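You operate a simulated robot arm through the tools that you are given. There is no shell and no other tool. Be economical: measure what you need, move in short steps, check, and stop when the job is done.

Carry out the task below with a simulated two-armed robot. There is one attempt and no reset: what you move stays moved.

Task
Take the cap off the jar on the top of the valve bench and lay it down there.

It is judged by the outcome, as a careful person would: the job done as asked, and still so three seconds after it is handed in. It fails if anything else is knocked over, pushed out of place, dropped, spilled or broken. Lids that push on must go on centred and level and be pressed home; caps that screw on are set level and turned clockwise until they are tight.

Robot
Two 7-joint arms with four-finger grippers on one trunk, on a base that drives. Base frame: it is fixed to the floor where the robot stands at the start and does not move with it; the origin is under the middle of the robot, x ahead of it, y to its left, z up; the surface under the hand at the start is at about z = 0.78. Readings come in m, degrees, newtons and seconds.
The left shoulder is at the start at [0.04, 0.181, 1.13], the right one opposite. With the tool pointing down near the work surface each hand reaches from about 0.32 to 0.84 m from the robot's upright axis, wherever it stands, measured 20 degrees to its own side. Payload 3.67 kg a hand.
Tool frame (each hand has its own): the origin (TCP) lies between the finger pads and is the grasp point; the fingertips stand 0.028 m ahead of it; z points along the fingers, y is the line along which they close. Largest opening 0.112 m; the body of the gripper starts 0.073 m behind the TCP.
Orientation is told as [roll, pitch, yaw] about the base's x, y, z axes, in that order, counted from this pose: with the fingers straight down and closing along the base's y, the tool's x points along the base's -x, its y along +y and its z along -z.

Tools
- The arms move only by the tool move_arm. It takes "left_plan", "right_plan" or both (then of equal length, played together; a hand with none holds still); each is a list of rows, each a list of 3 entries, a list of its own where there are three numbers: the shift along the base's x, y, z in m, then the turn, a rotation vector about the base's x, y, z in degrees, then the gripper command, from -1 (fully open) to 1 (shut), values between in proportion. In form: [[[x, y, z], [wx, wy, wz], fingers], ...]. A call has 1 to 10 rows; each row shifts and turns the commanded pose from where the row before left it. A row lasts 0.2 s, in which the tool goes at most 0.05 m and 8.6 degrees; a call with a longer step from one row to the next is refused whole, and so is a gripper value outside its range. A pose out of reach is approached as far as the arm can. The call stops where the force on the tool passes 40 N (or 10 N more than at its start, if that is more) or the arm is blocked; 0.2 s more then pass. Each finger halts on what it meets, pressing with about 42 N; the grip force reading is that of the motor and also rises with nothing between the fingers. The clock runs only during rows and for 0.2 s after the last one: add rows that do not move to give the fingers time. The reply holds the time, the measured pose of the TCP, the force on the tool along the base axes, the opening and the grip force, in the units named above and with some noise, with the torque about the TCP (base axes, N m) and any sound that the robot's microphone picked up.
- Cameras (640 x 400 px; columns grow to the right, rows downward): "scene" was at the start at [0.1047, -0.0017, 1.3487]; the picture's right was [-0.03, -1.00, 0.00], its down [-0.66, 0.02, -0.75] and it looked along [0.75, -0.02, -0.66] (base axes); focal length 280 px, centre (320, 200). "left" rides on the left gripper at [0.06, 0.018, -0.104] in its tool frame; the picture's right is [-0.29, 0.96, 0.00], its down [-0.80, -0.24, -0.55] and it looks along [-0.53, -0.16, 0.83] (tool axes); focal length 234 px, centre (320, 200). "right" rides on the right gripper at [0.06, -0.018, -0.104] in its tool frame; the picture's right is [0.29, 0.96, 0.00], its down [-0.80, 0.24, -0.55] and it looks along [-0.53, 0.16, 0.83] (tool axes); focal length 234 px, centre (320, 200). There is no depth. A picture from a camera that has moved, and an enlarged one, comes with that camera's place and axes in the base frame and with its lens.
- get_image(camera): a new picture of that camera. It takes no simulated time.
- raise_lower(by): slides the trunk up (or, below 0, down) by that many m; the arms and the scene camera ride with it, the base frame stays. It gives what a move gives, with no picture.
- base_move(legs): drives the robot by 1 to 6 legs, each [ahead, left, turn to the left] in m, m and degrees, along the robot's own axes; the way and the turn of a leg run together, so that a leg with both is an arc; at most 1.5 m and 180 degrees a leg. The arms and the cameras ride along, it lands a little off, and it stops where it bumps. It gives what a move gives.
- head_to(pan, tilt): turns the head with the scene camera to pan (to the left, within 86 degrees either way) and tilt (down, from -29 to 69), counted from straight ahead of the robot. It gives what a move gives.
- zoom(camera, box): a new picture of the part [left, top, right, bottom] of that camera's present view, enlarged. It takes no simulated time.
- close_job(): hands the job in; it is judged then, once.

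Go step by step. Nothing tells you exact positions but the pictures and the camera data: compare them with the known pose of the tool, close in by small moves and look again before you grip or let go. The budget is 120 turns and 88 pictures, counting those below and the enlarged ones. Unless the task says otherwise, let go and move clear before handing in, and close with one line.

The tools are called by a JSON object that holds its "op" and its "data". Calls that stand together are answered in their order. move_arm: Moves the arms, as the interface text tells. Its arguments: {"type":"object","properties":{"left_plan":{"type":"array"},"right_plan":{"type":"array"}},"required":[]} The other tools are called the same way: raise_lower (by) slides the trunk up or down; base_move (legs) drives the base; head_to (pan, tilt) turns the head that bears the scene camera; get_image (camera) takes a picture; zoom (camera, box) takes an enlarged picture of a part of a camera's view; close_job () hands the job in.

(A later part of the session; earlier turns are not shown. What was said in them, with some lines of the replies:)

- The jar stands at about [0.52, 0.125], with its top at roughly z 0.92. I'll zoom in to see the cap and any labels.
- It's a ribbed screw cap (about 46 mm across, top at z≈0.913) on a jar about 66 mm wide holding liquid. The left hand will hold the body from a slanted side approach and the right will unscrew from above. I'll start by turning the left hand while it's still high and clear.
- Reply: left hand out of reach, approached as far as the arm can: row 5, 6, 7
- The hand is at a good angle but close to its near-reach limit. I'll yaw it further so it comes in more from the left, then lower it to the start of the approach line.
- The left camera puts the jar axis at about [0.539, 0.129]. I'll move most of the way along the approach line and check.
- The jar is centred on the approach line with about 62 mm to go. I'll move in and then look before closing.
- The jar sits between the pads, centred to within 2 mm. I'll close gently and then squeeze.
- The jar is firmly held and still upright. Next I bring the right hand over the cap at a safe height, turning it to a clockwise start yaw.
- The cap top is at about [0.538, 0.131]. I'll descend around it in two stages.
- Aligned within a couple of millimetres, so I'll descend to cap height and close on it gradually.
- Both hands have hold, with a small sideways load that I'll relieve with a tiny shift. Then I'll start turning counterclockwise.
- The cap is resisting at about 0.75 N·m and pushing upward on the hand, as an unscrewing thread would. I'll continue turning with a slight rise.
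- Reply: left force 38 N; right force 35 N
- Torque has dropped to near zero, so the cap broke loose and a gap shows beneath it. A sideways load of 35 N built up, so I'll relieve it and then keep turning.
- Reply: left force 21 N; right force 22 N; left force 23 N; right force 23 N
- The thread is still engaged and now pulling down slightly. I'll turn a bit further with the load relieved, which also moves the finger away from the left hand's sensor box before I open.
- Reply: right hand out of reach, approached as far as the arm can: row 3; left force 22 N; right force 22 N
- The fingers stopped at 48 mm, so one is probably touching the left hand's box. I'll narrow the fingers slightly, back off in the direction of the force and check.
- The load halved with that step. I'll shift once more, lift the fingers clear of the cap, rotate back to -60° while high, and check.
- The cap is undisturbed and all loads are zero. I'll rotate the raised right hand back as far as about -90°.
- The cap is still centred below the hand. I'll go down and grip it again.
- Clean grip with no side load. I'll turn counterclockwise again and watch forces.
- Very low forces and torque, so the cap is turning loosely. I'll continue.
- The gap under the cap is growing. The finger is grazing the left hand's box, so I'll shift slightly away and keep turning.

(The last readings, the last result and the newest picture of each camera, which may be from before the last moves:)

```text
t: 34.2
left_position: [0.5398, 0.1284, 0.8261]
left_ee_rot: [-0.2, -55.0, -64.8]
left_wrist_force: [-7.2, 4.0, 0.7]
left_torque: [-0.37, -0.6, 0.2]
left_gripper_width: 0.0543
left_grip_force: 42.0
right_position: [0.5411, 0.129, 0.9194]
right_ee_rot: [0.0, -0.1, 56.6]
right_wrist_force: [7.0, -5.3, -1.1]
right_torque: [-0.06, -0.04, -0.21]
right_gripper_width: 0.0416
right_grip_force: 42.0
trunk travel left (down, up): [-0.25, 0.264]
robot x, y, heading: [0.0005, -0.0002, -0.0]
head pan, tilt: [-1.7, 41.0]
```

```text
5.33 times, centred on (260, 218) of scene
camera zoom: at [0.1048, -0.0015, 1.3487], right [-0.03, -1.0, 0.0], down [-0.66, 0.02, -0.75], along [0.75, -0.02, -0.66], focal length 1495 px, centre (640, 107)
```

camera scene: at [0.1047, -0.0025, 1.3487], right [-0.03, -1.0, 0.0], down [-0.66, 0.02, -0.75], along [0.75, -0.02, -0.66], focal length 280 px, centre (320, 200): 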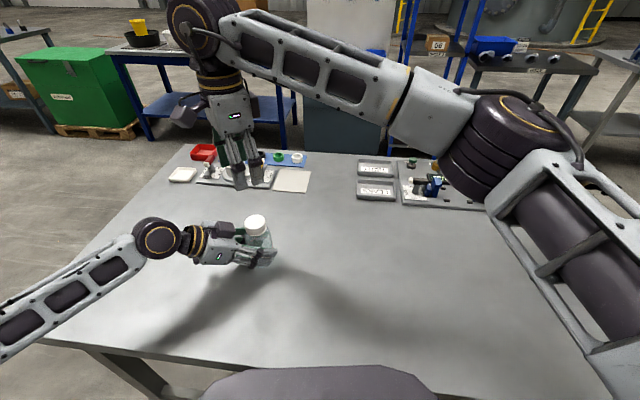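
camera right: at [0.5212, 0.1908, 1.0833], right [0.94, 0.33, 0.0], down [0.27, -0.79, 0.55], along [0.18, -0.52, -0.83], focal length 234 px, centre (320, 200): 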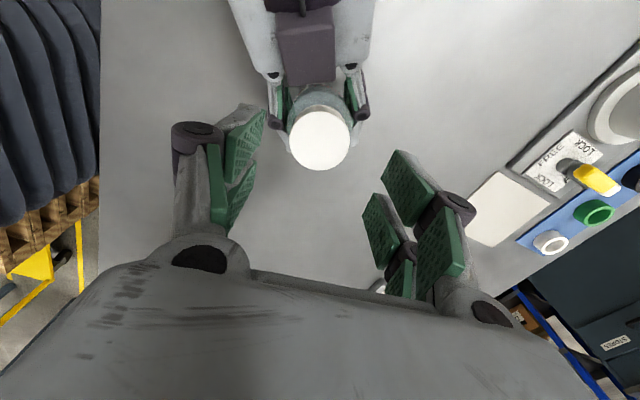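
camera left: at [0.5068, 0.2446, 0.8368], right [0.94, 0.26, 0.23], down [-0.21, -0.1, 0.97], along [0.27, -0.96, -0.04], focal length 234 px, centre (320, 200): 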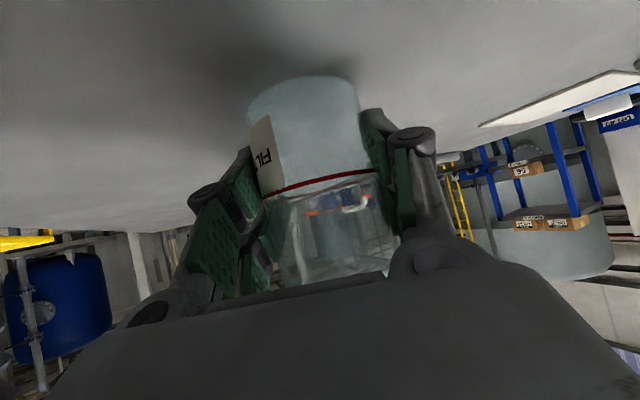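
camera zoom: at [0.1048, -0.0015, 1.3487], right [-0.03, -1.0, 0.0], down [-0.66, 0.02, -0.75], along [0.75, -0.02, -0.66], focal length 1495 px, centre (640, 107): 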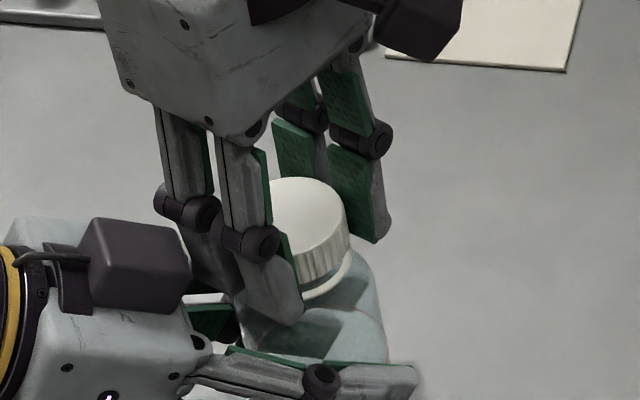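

That makes roughly 270° turned in all. I'll test with a small lift to see whether the thread still holds.

{"op": "move_arm", "data": {"right_plan": [[[0.001, -0.001, 0.001], [0, 0, 4], 1], [[0, 0, 0.001], [0, 0, 3], 1], [[0, 0, 0], [0, 0, 0], 1]]}}

```text
t: 35.0
left_position: [0.5406, 0.1284, 0.8275]
left_ee_rot: [0.0, -55.0, -64.9]
left_wrist_force: [-0.8, 1.6, 0.7]
left_torque: [-0.08, -0.04, 0.02]
left_gripper_width: 0.0548
left_grip_force: 41.8
right_position: [0.5422, 0.1286, 0.9214]
right_ee_rot: [0.2, 0.0, 63.6]
right_wrist_force: [1.4, -1.0, -0.9]
right_torque: [-0.03, 0.0, 0.01]
right_gripper_width: 0.0417
right_grip_force: 41.7
trunk travel left (down, up): [-0.25, 0.264]
robot x, y, heading: [-0.002, 0.0015, 0.3]
head pan, tilt: [-1.7, 41.0]
```

Lifting 2 mm met no resistance, so the cap may be free. I'll raise it slowly.

{"op": "move_arm", "data": {"right_plan": [[[0, 0, 0.002], [0, 0, 0], 1], [[0, 0, 0.002], [0, 0, 0], 1], [[0, 0, 0.002], [0, 0, 0], 1], [[0, 0, 0], [0, 0, 0], 1]]}}

{"op": "zoom", "data": {"camera": "scene", "box": [200, 180, 320, 255]}}

```text
t: 36.0
left_position: [0.5414, 0.1305, 0.8258]
left_ee_rot: [0.0, -54.9, -64.9]
left_wrist_force: [1.8, -1.4, 0.3]
left_torque: [0.06, 0.13, 0.03]
left_gripper_width: 0.0546
left_grip_force: 42.3
right_position: [0.5421, 0.1287, 0.9261]
right_ee_rot: [-0.1, 0.1, 63.5]
right_wrist_force: [-1.3, 0.9, -0.6]
right_torque: [0.02, -0.02, -0.03]
right_gripper_width: 0.0415
right_grip_force: 42.0
trunk travel left (down, up): [-0.25, 0.264]
robot x, y, heading: [-0.0009, -0.0007, 0.1]
head pan, tilt: [-1.7, 41.0]
```

```text
5.33 times, centred on (260, 218) of scene
camera zoom: at [0.1048, -0.0015, 1.3487], right [-0.03, -1.0, 0.0], down [-0.66, 0.02, -0.75], along [0.75, -0.02, -0.66], focal length 1495 px, centre (640, 107)
```

zoom: 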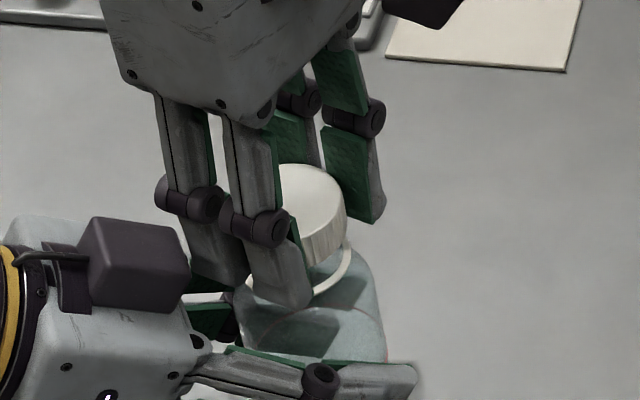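

The cap is off the thread. I'll lift it well clear and carry it over to the right side of the bench, over empty surface.

{"op": "move_arm", "data": {"right_plan": [[[0, 0, 0.015], [0, 0, 0], 1], [[0, 0, 0.03], [0, 0, 0], 1], [[0, 0, 0.035], [0, 0, 0], 1], [[0, -0.04, 0.01], [0, 0, -7], 1], [[0, -0.04, 0], [0, 0, -7], 1], [[0, -0.04, 0], [0, 0, -7], 1], [[0, -0.04, 0], [0, 0, -7], 1], [[0, -0.04, 0], [0, 0, -7], 1], [[0, -0.02, 0], [0, 0, -7], 1], [[0, 0, 0], [0, 0, 0], 1]]}}

{"op": "get_image", "data": {"camera": "scene"}}

{"op": "zoom", "data": {"camera": "scene", "box": [200, 150, 440, 300]}}

```text
t: 38.2
left_position: [0.54, 0.1293, 0.8251]
left_ee_rot: [-0.1, -54.9, -64.9]
left_wrist_force: [-0.7, -0.3, 0.1]
left_torque: [-0.02, 0.0, 0.0]
left_gripper_width: 0.0545
left_grip_force: 41.9
right_position: [0.542, -0.0932, 1.0173]
right_ee_rot: [0.0, 0.0, 21.4]
right_wrist_force: [0.0, -0.4, 0.4]
right_torque: [-0.03, 0.0, 0.01]
right_gripper_width: 0.0417
right_grip_force: 42.4
trunk travel left (down, up): [-0.25, 0.264]
robot x, y, heading: [0.0012, 0.0009, 0.2]
head pan, tilt: [-1.7, 41.0]
```

```text
54 pictures are left
camera scene: at [0.1048, -0.0012, 1.3487], right [-0.03, -1.0, 0.0], down [-0.66, 0.02, -0.75], along [0.75, -0.02, -0.66], focal length 280 px, centre (320, 200)
```

scene: 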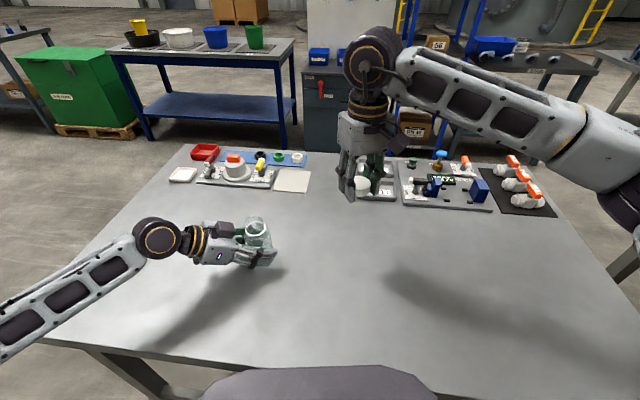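

```text
2.67 times, centred on (320, 225) of scene
camera zoom: at [0.1048, -0.0012, 1.3487], right [-0.03, -1.0, 0.0], down [-0.66, 0.02, -0.75], along [0.75, -0.02, -0.66], focal length 747 px, centre (320, 133)
```

zoom: 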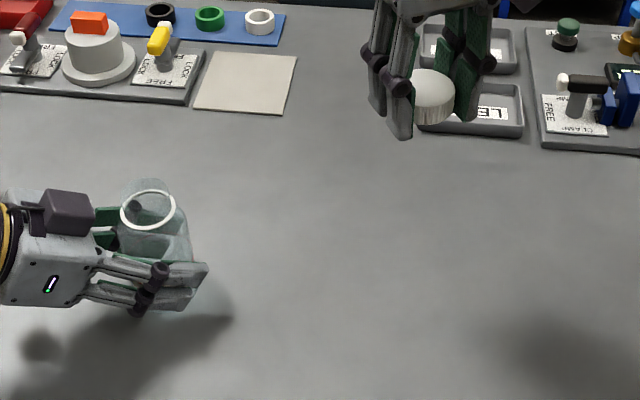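

The cap is off and the jar stands open. I'll lower the cap onto clear bench at [0.54, -0.09].

{"op": "move_arm", "data": {"right_plan": [[[0, 0, -0.04], [0, 0, 0], 1], [[0, 0, -0.04], [0, 0, 0], 1], [[0, 0, -0.04], [0, 0, 0], 1], [[0, 0, -0.04], [0, 0, 0], 1], [[0, 0, -0.022], [0, 0, 0], 1], [[0, 0, 0], [0, 0, 0], 1]]}}

{"op": "zoom", "data": {"camera": "scene", "box": [300, 180, 440, 280]}}

{"op": "get_image", "data": {"camera": "right"}}

```text
t: 39.6
left_position: [0.54, 0.1283, 0.8268]
left_ee_rot: [0.0, -55.1, -65.0]
left_wrist_force: [0.3, 0.4, -1.1]
left_torque: [0.01, 0.04, -0.01]
left_gripper_width: 0.0547
left_grip_force: 41.8
right_position: [0.5392, -0.0926, 0.8369]
right_ee_rot: [0.0, 0.0, 21.5]
right_wrist_force: [-0.2, -0.2, -0.5]
right_torque: [0.0, 0.0, -0.01]
right_gripper_width: 0.0414
right_grip_force: 42.1
trunk travel left (down, up): [-0.25, 0.264]
robot x, y, heading: [0.0011, -0.002, -0.1]
head pan, tilt: [-1.7, 41.0]
```

```text
4.00 times, centred on (370, 230) of scene
camera zoom: at [0.1046, -0.0017, 1.3487], right [-0.03, -1.0, 0.0], down [-0.66, 0.02, -0.76], along [0.75, -0.02, -0.66], focal length 1121 px, centre (120, 80)
```

zoom: 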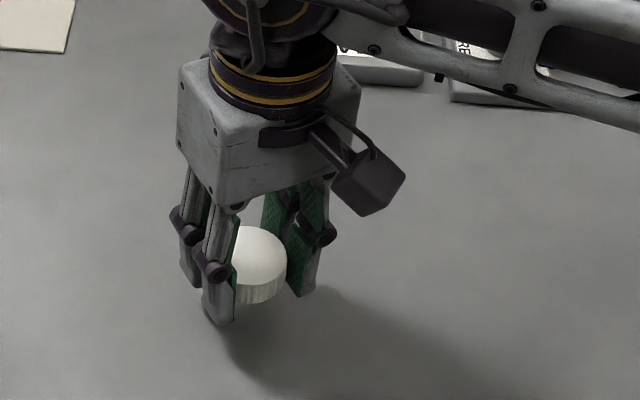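

```text
51 pictures are left
camera right: at [0.4903, -0.1304, 0.9397], right [-0.62, 0.79, 0.0], down [0.65, 0.52, 0.55], along [0.44, 0.34, -0.83], focal length 234 px, centre (320, 200)
```

right: 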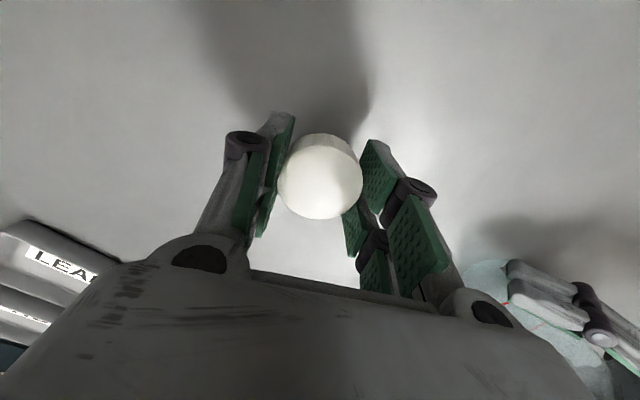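

It's about 25 mm above the bench, so I'll lower in small steps and look for contact.

{"op": "move_arm", "data": {"right_plan": [[[0, 0, -0.008], [0, 0, 0], 1], [[0, 0, -0.007], [0, 0, 0], 1], [[0, 0, -0.005], [0, 0, 0], 1], [[0, 0, -0.003], [0, 0, 0], 1], [[0, 0, -0.002], [0, 0, 0], 1], [[0, 0, 0], [0, 0, 0], 1]]}}

{"op": "zoom", "data": {"camera": "scene", "box": [320, 210, 420, 280]}}

```text
t: 41.0
left_position: [0.5403, 0.1287, 0.8272]
left_ee_rot: [-0.2, -54.9, -64.9]
left_wrist_force: [0.4, 0.2, -0.8]
left_torque: [-0.05, 0.01, 0.0]
left_gripper_width: 0.0546
left_grip_force: 42.1
right_position: [0.5415, -0.0916, 0.8092]
right_ee_rot: [0.0, 0.0, 21.5]
right_wrist_force: [-0.1, -0.6, 0.1]
right_torque: [-0.01, 0.0, 0.0]
right_gripper_width: 0.0414
right_grip_force: 42.2
trunk travel left (down, up): [-0.25, 0.264]
robot x, y, heading: [0.0003, -0.0018, 0.2]
head pan, tilt: [-1.7, 41.0]
```

```text
5.71 times, centred on (370, 245) of scene
camera zoom: at [0.1047, -0.0016, 1.3487], right [-0.03, -1.0, 0.0], down [-0.66, 0.02, -0.75], along [0.75, -0.02, -0.66], focal length 1602 px, centre (34, -57)
```

zoom: 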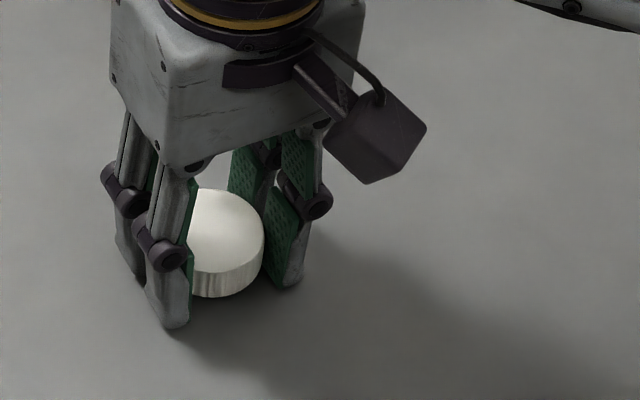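

{"op": "move_arm", "data": {"right_plan": [[[0, 0, -0.001], [0, 0, 0], 1], [[0, 0, -0.001], [0, 0, 0], 1], [[0, 0, -0.001], [0, 0, 0], 1], [[0, 0, 0], [0, 0, 0], 1]]}}

```text
t: 42.0
left_position: [0.5409, 0.1287, 0.8264]
left_ee_rot: [0.0, -55.0, -64.9]
left_wrist_force: [-0.2, 0.3, -0.4]
left_torque: [0.02, 0.0, 0.01]
left_gripper_width: 0.0545
left_grip_force: 42.4
right_position: [0.5404, -0.0925, 0.8078]
right_ee_rot: [0.0, -0.1, 21.5]
right_wrist_force: [0.1, -0.6, 6.2]
right_torque: [-0.01, 0.1, 0.03]
right_gripper_width: 0.0419
right_grip_force: 42.3
trunk travel left (down, up): [-0.25, 0.264]
robot x, y, heading: [0.0008, 0.0035, 0.1]
head pan, tilt: [-1.7, 41.0]
```

I see light contact (6 N), with the cap on or within a few millimetres of the bench. I'll open the fingers gently and raise the hand.

{"op": "move_arm", "data": {"right_plan": [[[0, 0, 0.0005], [0, 0, 0], 0.2], [[0, 0, 0], [0, 0, 0], 0.1], [[0, 0, 0], [0, 0, 0], -0.1], [[0, 0, 0], [0, 0, 0], -0.4], [[0, 0, 0], [0, 0, 0], -0.4], [[0, 0, 0.02], [0, 0, 0], -0.4], [[0, 0, 0.04], [0, 0, 0], -0.4], [[0, 0, 0.045], [0, 0, 0], -0.4], [[0, -0.02, 0.04], [0, 0, 0], -0.4], [[0, -0.045, 0], [0, 0, 0], -0.4]]}}

{"op": "zoom", "data": {"camera": "scene", "box": [200, 150, 440, 300]}}

```text
t: 44.2
left_position: [0.5403, 0.1284, 0.8271]
left_ee_rot: [0.1, -55.0, -65.0]
left_wrist_force: [0.5, 0.9, -1.0]
left_torque: [0.01, 0.02, 0.02]
left_gripper_width: 0.0543
left_grip_force: 42.3
right_position: [0.5387, -0.1568, 0.9533]
right_ee_rot: [0.1, 0.0, 21.5]
right_wrist_force: [-0.1, -0.4, -0.6]
right_torque: [0.03, 0.04, -0.01]
right_gripper_width: 0.0784
right_grip_force: 0.2
trunk travel left (down, up): [-0.25, 0.264]
robot x, y, heading: [-0.0001, 0.0005, 0.1]
head pan, tilt: [-1.7, 41.0]
```

```text
2.67 times, centred on (320, 225) of scene
camera zoom: at [0.1045, -0.0037, 1.3487], right [-0.03, -1.0, 0.0], down [-0.66, 0.02, -0.76], along [0.75, -0.02, -0.66], focal length 747 px, centre (320, 133)
```

zoom: 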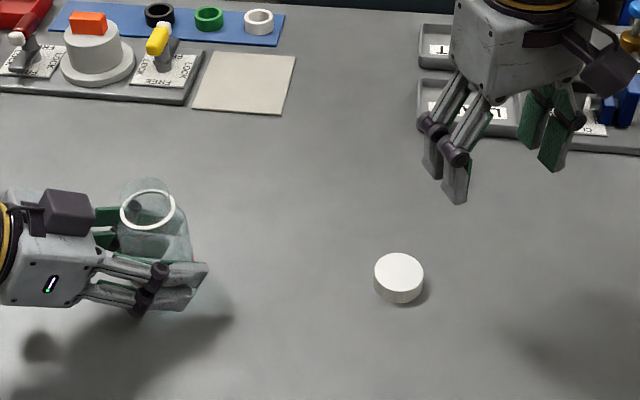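

The cap lies flat on the bench. Next I release the jar slowly with the left hand, which hasn't changed height since it gripped.

{"op": "move_arm", "data": {"left_plan": [[[0, 0, 0], [0, 0, 0], 0.0], [[0, 0, 0], [0, 0, 0], -0.03], [[0, 0, 0], [0, 0, 0], -0.1], [[0, 0, 0], [0, 0, 0], -0.2], [[0, 0, 0], [0, 0, 0], -0.4], [[0, 0, 0], [0, 0, 0], -0.7], [[0, 0, 0], [0, 0, 0], -1], [[0, 0, 0], [0, 0, 0], -1], [[0, 0, 0], [0, 0, 0], -1]]}}

{"op": "zoom", "data": {"camera": "scene", "box": [180, 180, 340, 280]}}

{"op": "get_image", "data": {"camera": "left"}}

```text
t: 46.2
left_position: [0.5401, 0.1289, 0.8265]
left_ee_rot: [-0.1, -55.0, -64.9]
left_wrist_force: [0.1, 0.0, -1.2]
left_torque: [0.0, 0.01, 0.01]
left_gripper_width: 0.1119
left_grip_force: 0.0
right_position: [0.5398, -0.1556, 0.9534]
right_ee_rot: [0.0, 0.0, 21.6]
right_wrist_force: [-0.4, 0.1, 0.2]
right_torque: [-0.01, 0.01, 0.01]
right_gripper_width: 0.0785
right_grip_force: 0.2
trunk travel left (down, up): [-0.25, 0.264]
robot x, y, heading: [-0.0024, 0.0014, -0.2]
head pan, tilt: [-1.7, 41.0]
```

```text
4.00 times, centred on (260, 230) of scene
camera zoom: at [0.1047, -0.0016, 1.3487], right [-0.03, -1.0, 0.0], down [-0.66, 0.02, -0.76], along [0.75, -0.02, -0.66], focal length 1121 px, centre (560, 80)
```

zoom: 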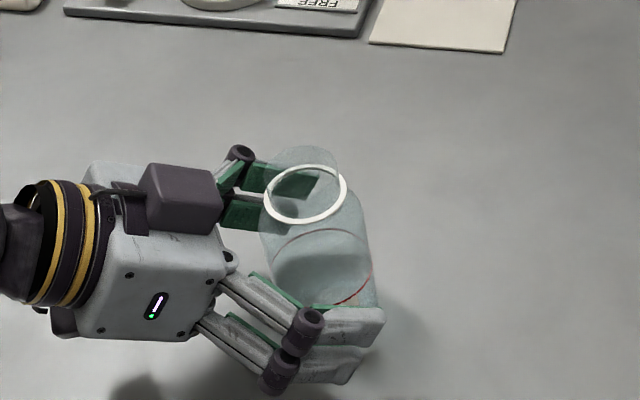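

```text
47 pictures are left
camera left: at [0.5068, 0.2446, 0.8367], right [0.94, 0.26, 0.23], down [-0.21, -0.1, 0.97], along [0.27, -0.96, -0.04], focal length 234 px, centre (320, 200)
```

left: 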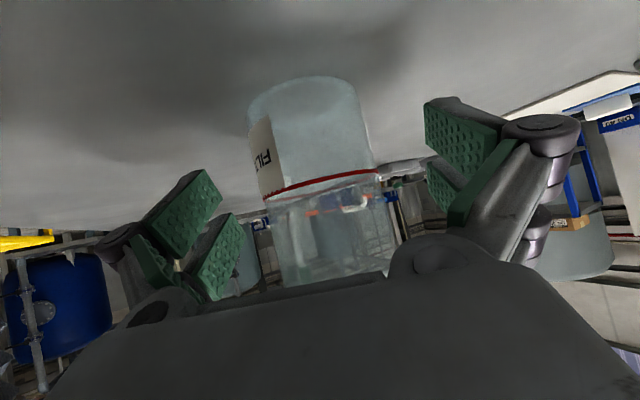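

The jar stands free and upright. I'll back the left hand straight out along its approach line.

{"op": "move_arm", "data": {"left_plan": [[[-0.0069, 0.0149, 0.0115], [0, 0, 0], -1], [[-0.0069, 0.0149, 0.0115], [0, 0, 0], -1], [[-0.0069, 0.0149, 0.0115], [0, 0, 0], -1], [[-0.0104, 0.0223, 0.0172], [0, 0, 0], -1], [[-0.0104, 0.0223, 0.0172], [0, 0, 0], -1], [[-0.005, 0.03, 0.02], [0, 0, 0], -1], [[0, 0, 0], [0, 0, 0], -1]]}}

{"op": "get_image", "data": {"camera": "scene"}}

{"op": "zoom", "data": {"camera": "scene", "box": [200, 180, 400, 300]}}

```text
t: 47.8
left_position: [0.495, 0.2489, 0.9165]
left_ee_rot: [-0.2, -54.9, -65.0]
left_wrist_force: [-0.6, -0.5, 0.0]
left_torque: [0.01, -0.02, -0.01]
left_gripper_width: 0.1119
left_grip_force: 0.0
right_position: [0.5397, -0.1562, 0.9526]
right_ee_rot: [0.0, 0.0, 21.5]
right_wrist_force: [-0.9, -0.5, 0.0]
right_torque: [-0.04, 0.02, 0.01]
right_gripper_width: 0.078
right_grip_force: 0.1
trunk travel left (down, up): [-0.25, 0.264]
robot x, y, heading: [0.0016, 0.0005, -0.0]
head pan, tilt: [-1.7, 41.0]
```

```text
46 pictures are left
camera scene: at [0.1051, -0.0018, 1.3486], right [-0.03, -1.0, 0.0], down [-0.66, 0.02, -0.75], along [0.75, -0.02, -0.66], focal length 280 px, centre (320, 200)
```

scene: 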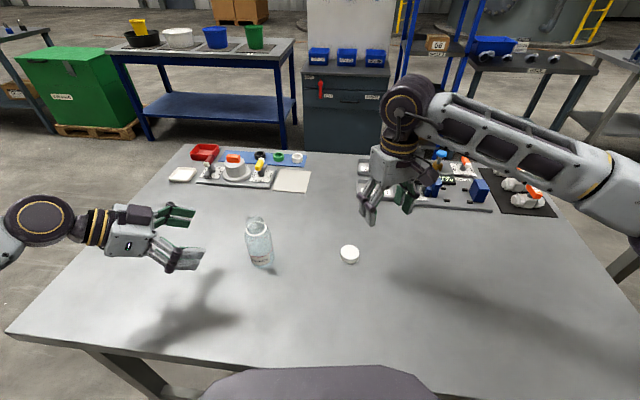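

```text
3.20 times, centred on (300, 240) of scene
camera zoom: at [0.1051, -0.0018, 1.3486], right [-0.03, -1.0, 0.0], down [-0.66, 0.02, -0.75], along [0.75, -0.02, -0.66], focal length 897 px, centre (384, 72)
```

zoom: 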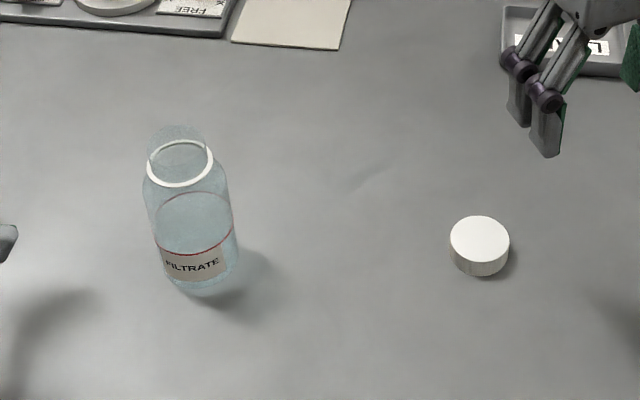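

The jar is upright and open in its original place, the cap lies flat on the bench, and both hands are clear. I'm handing in.

{"op": "close_job", "data": {}}

```text
The job is handed in.
```

The cap is unscrewed and lying flat on the valve bench. The open jar is still upright where it stood, and nothing else was moved.
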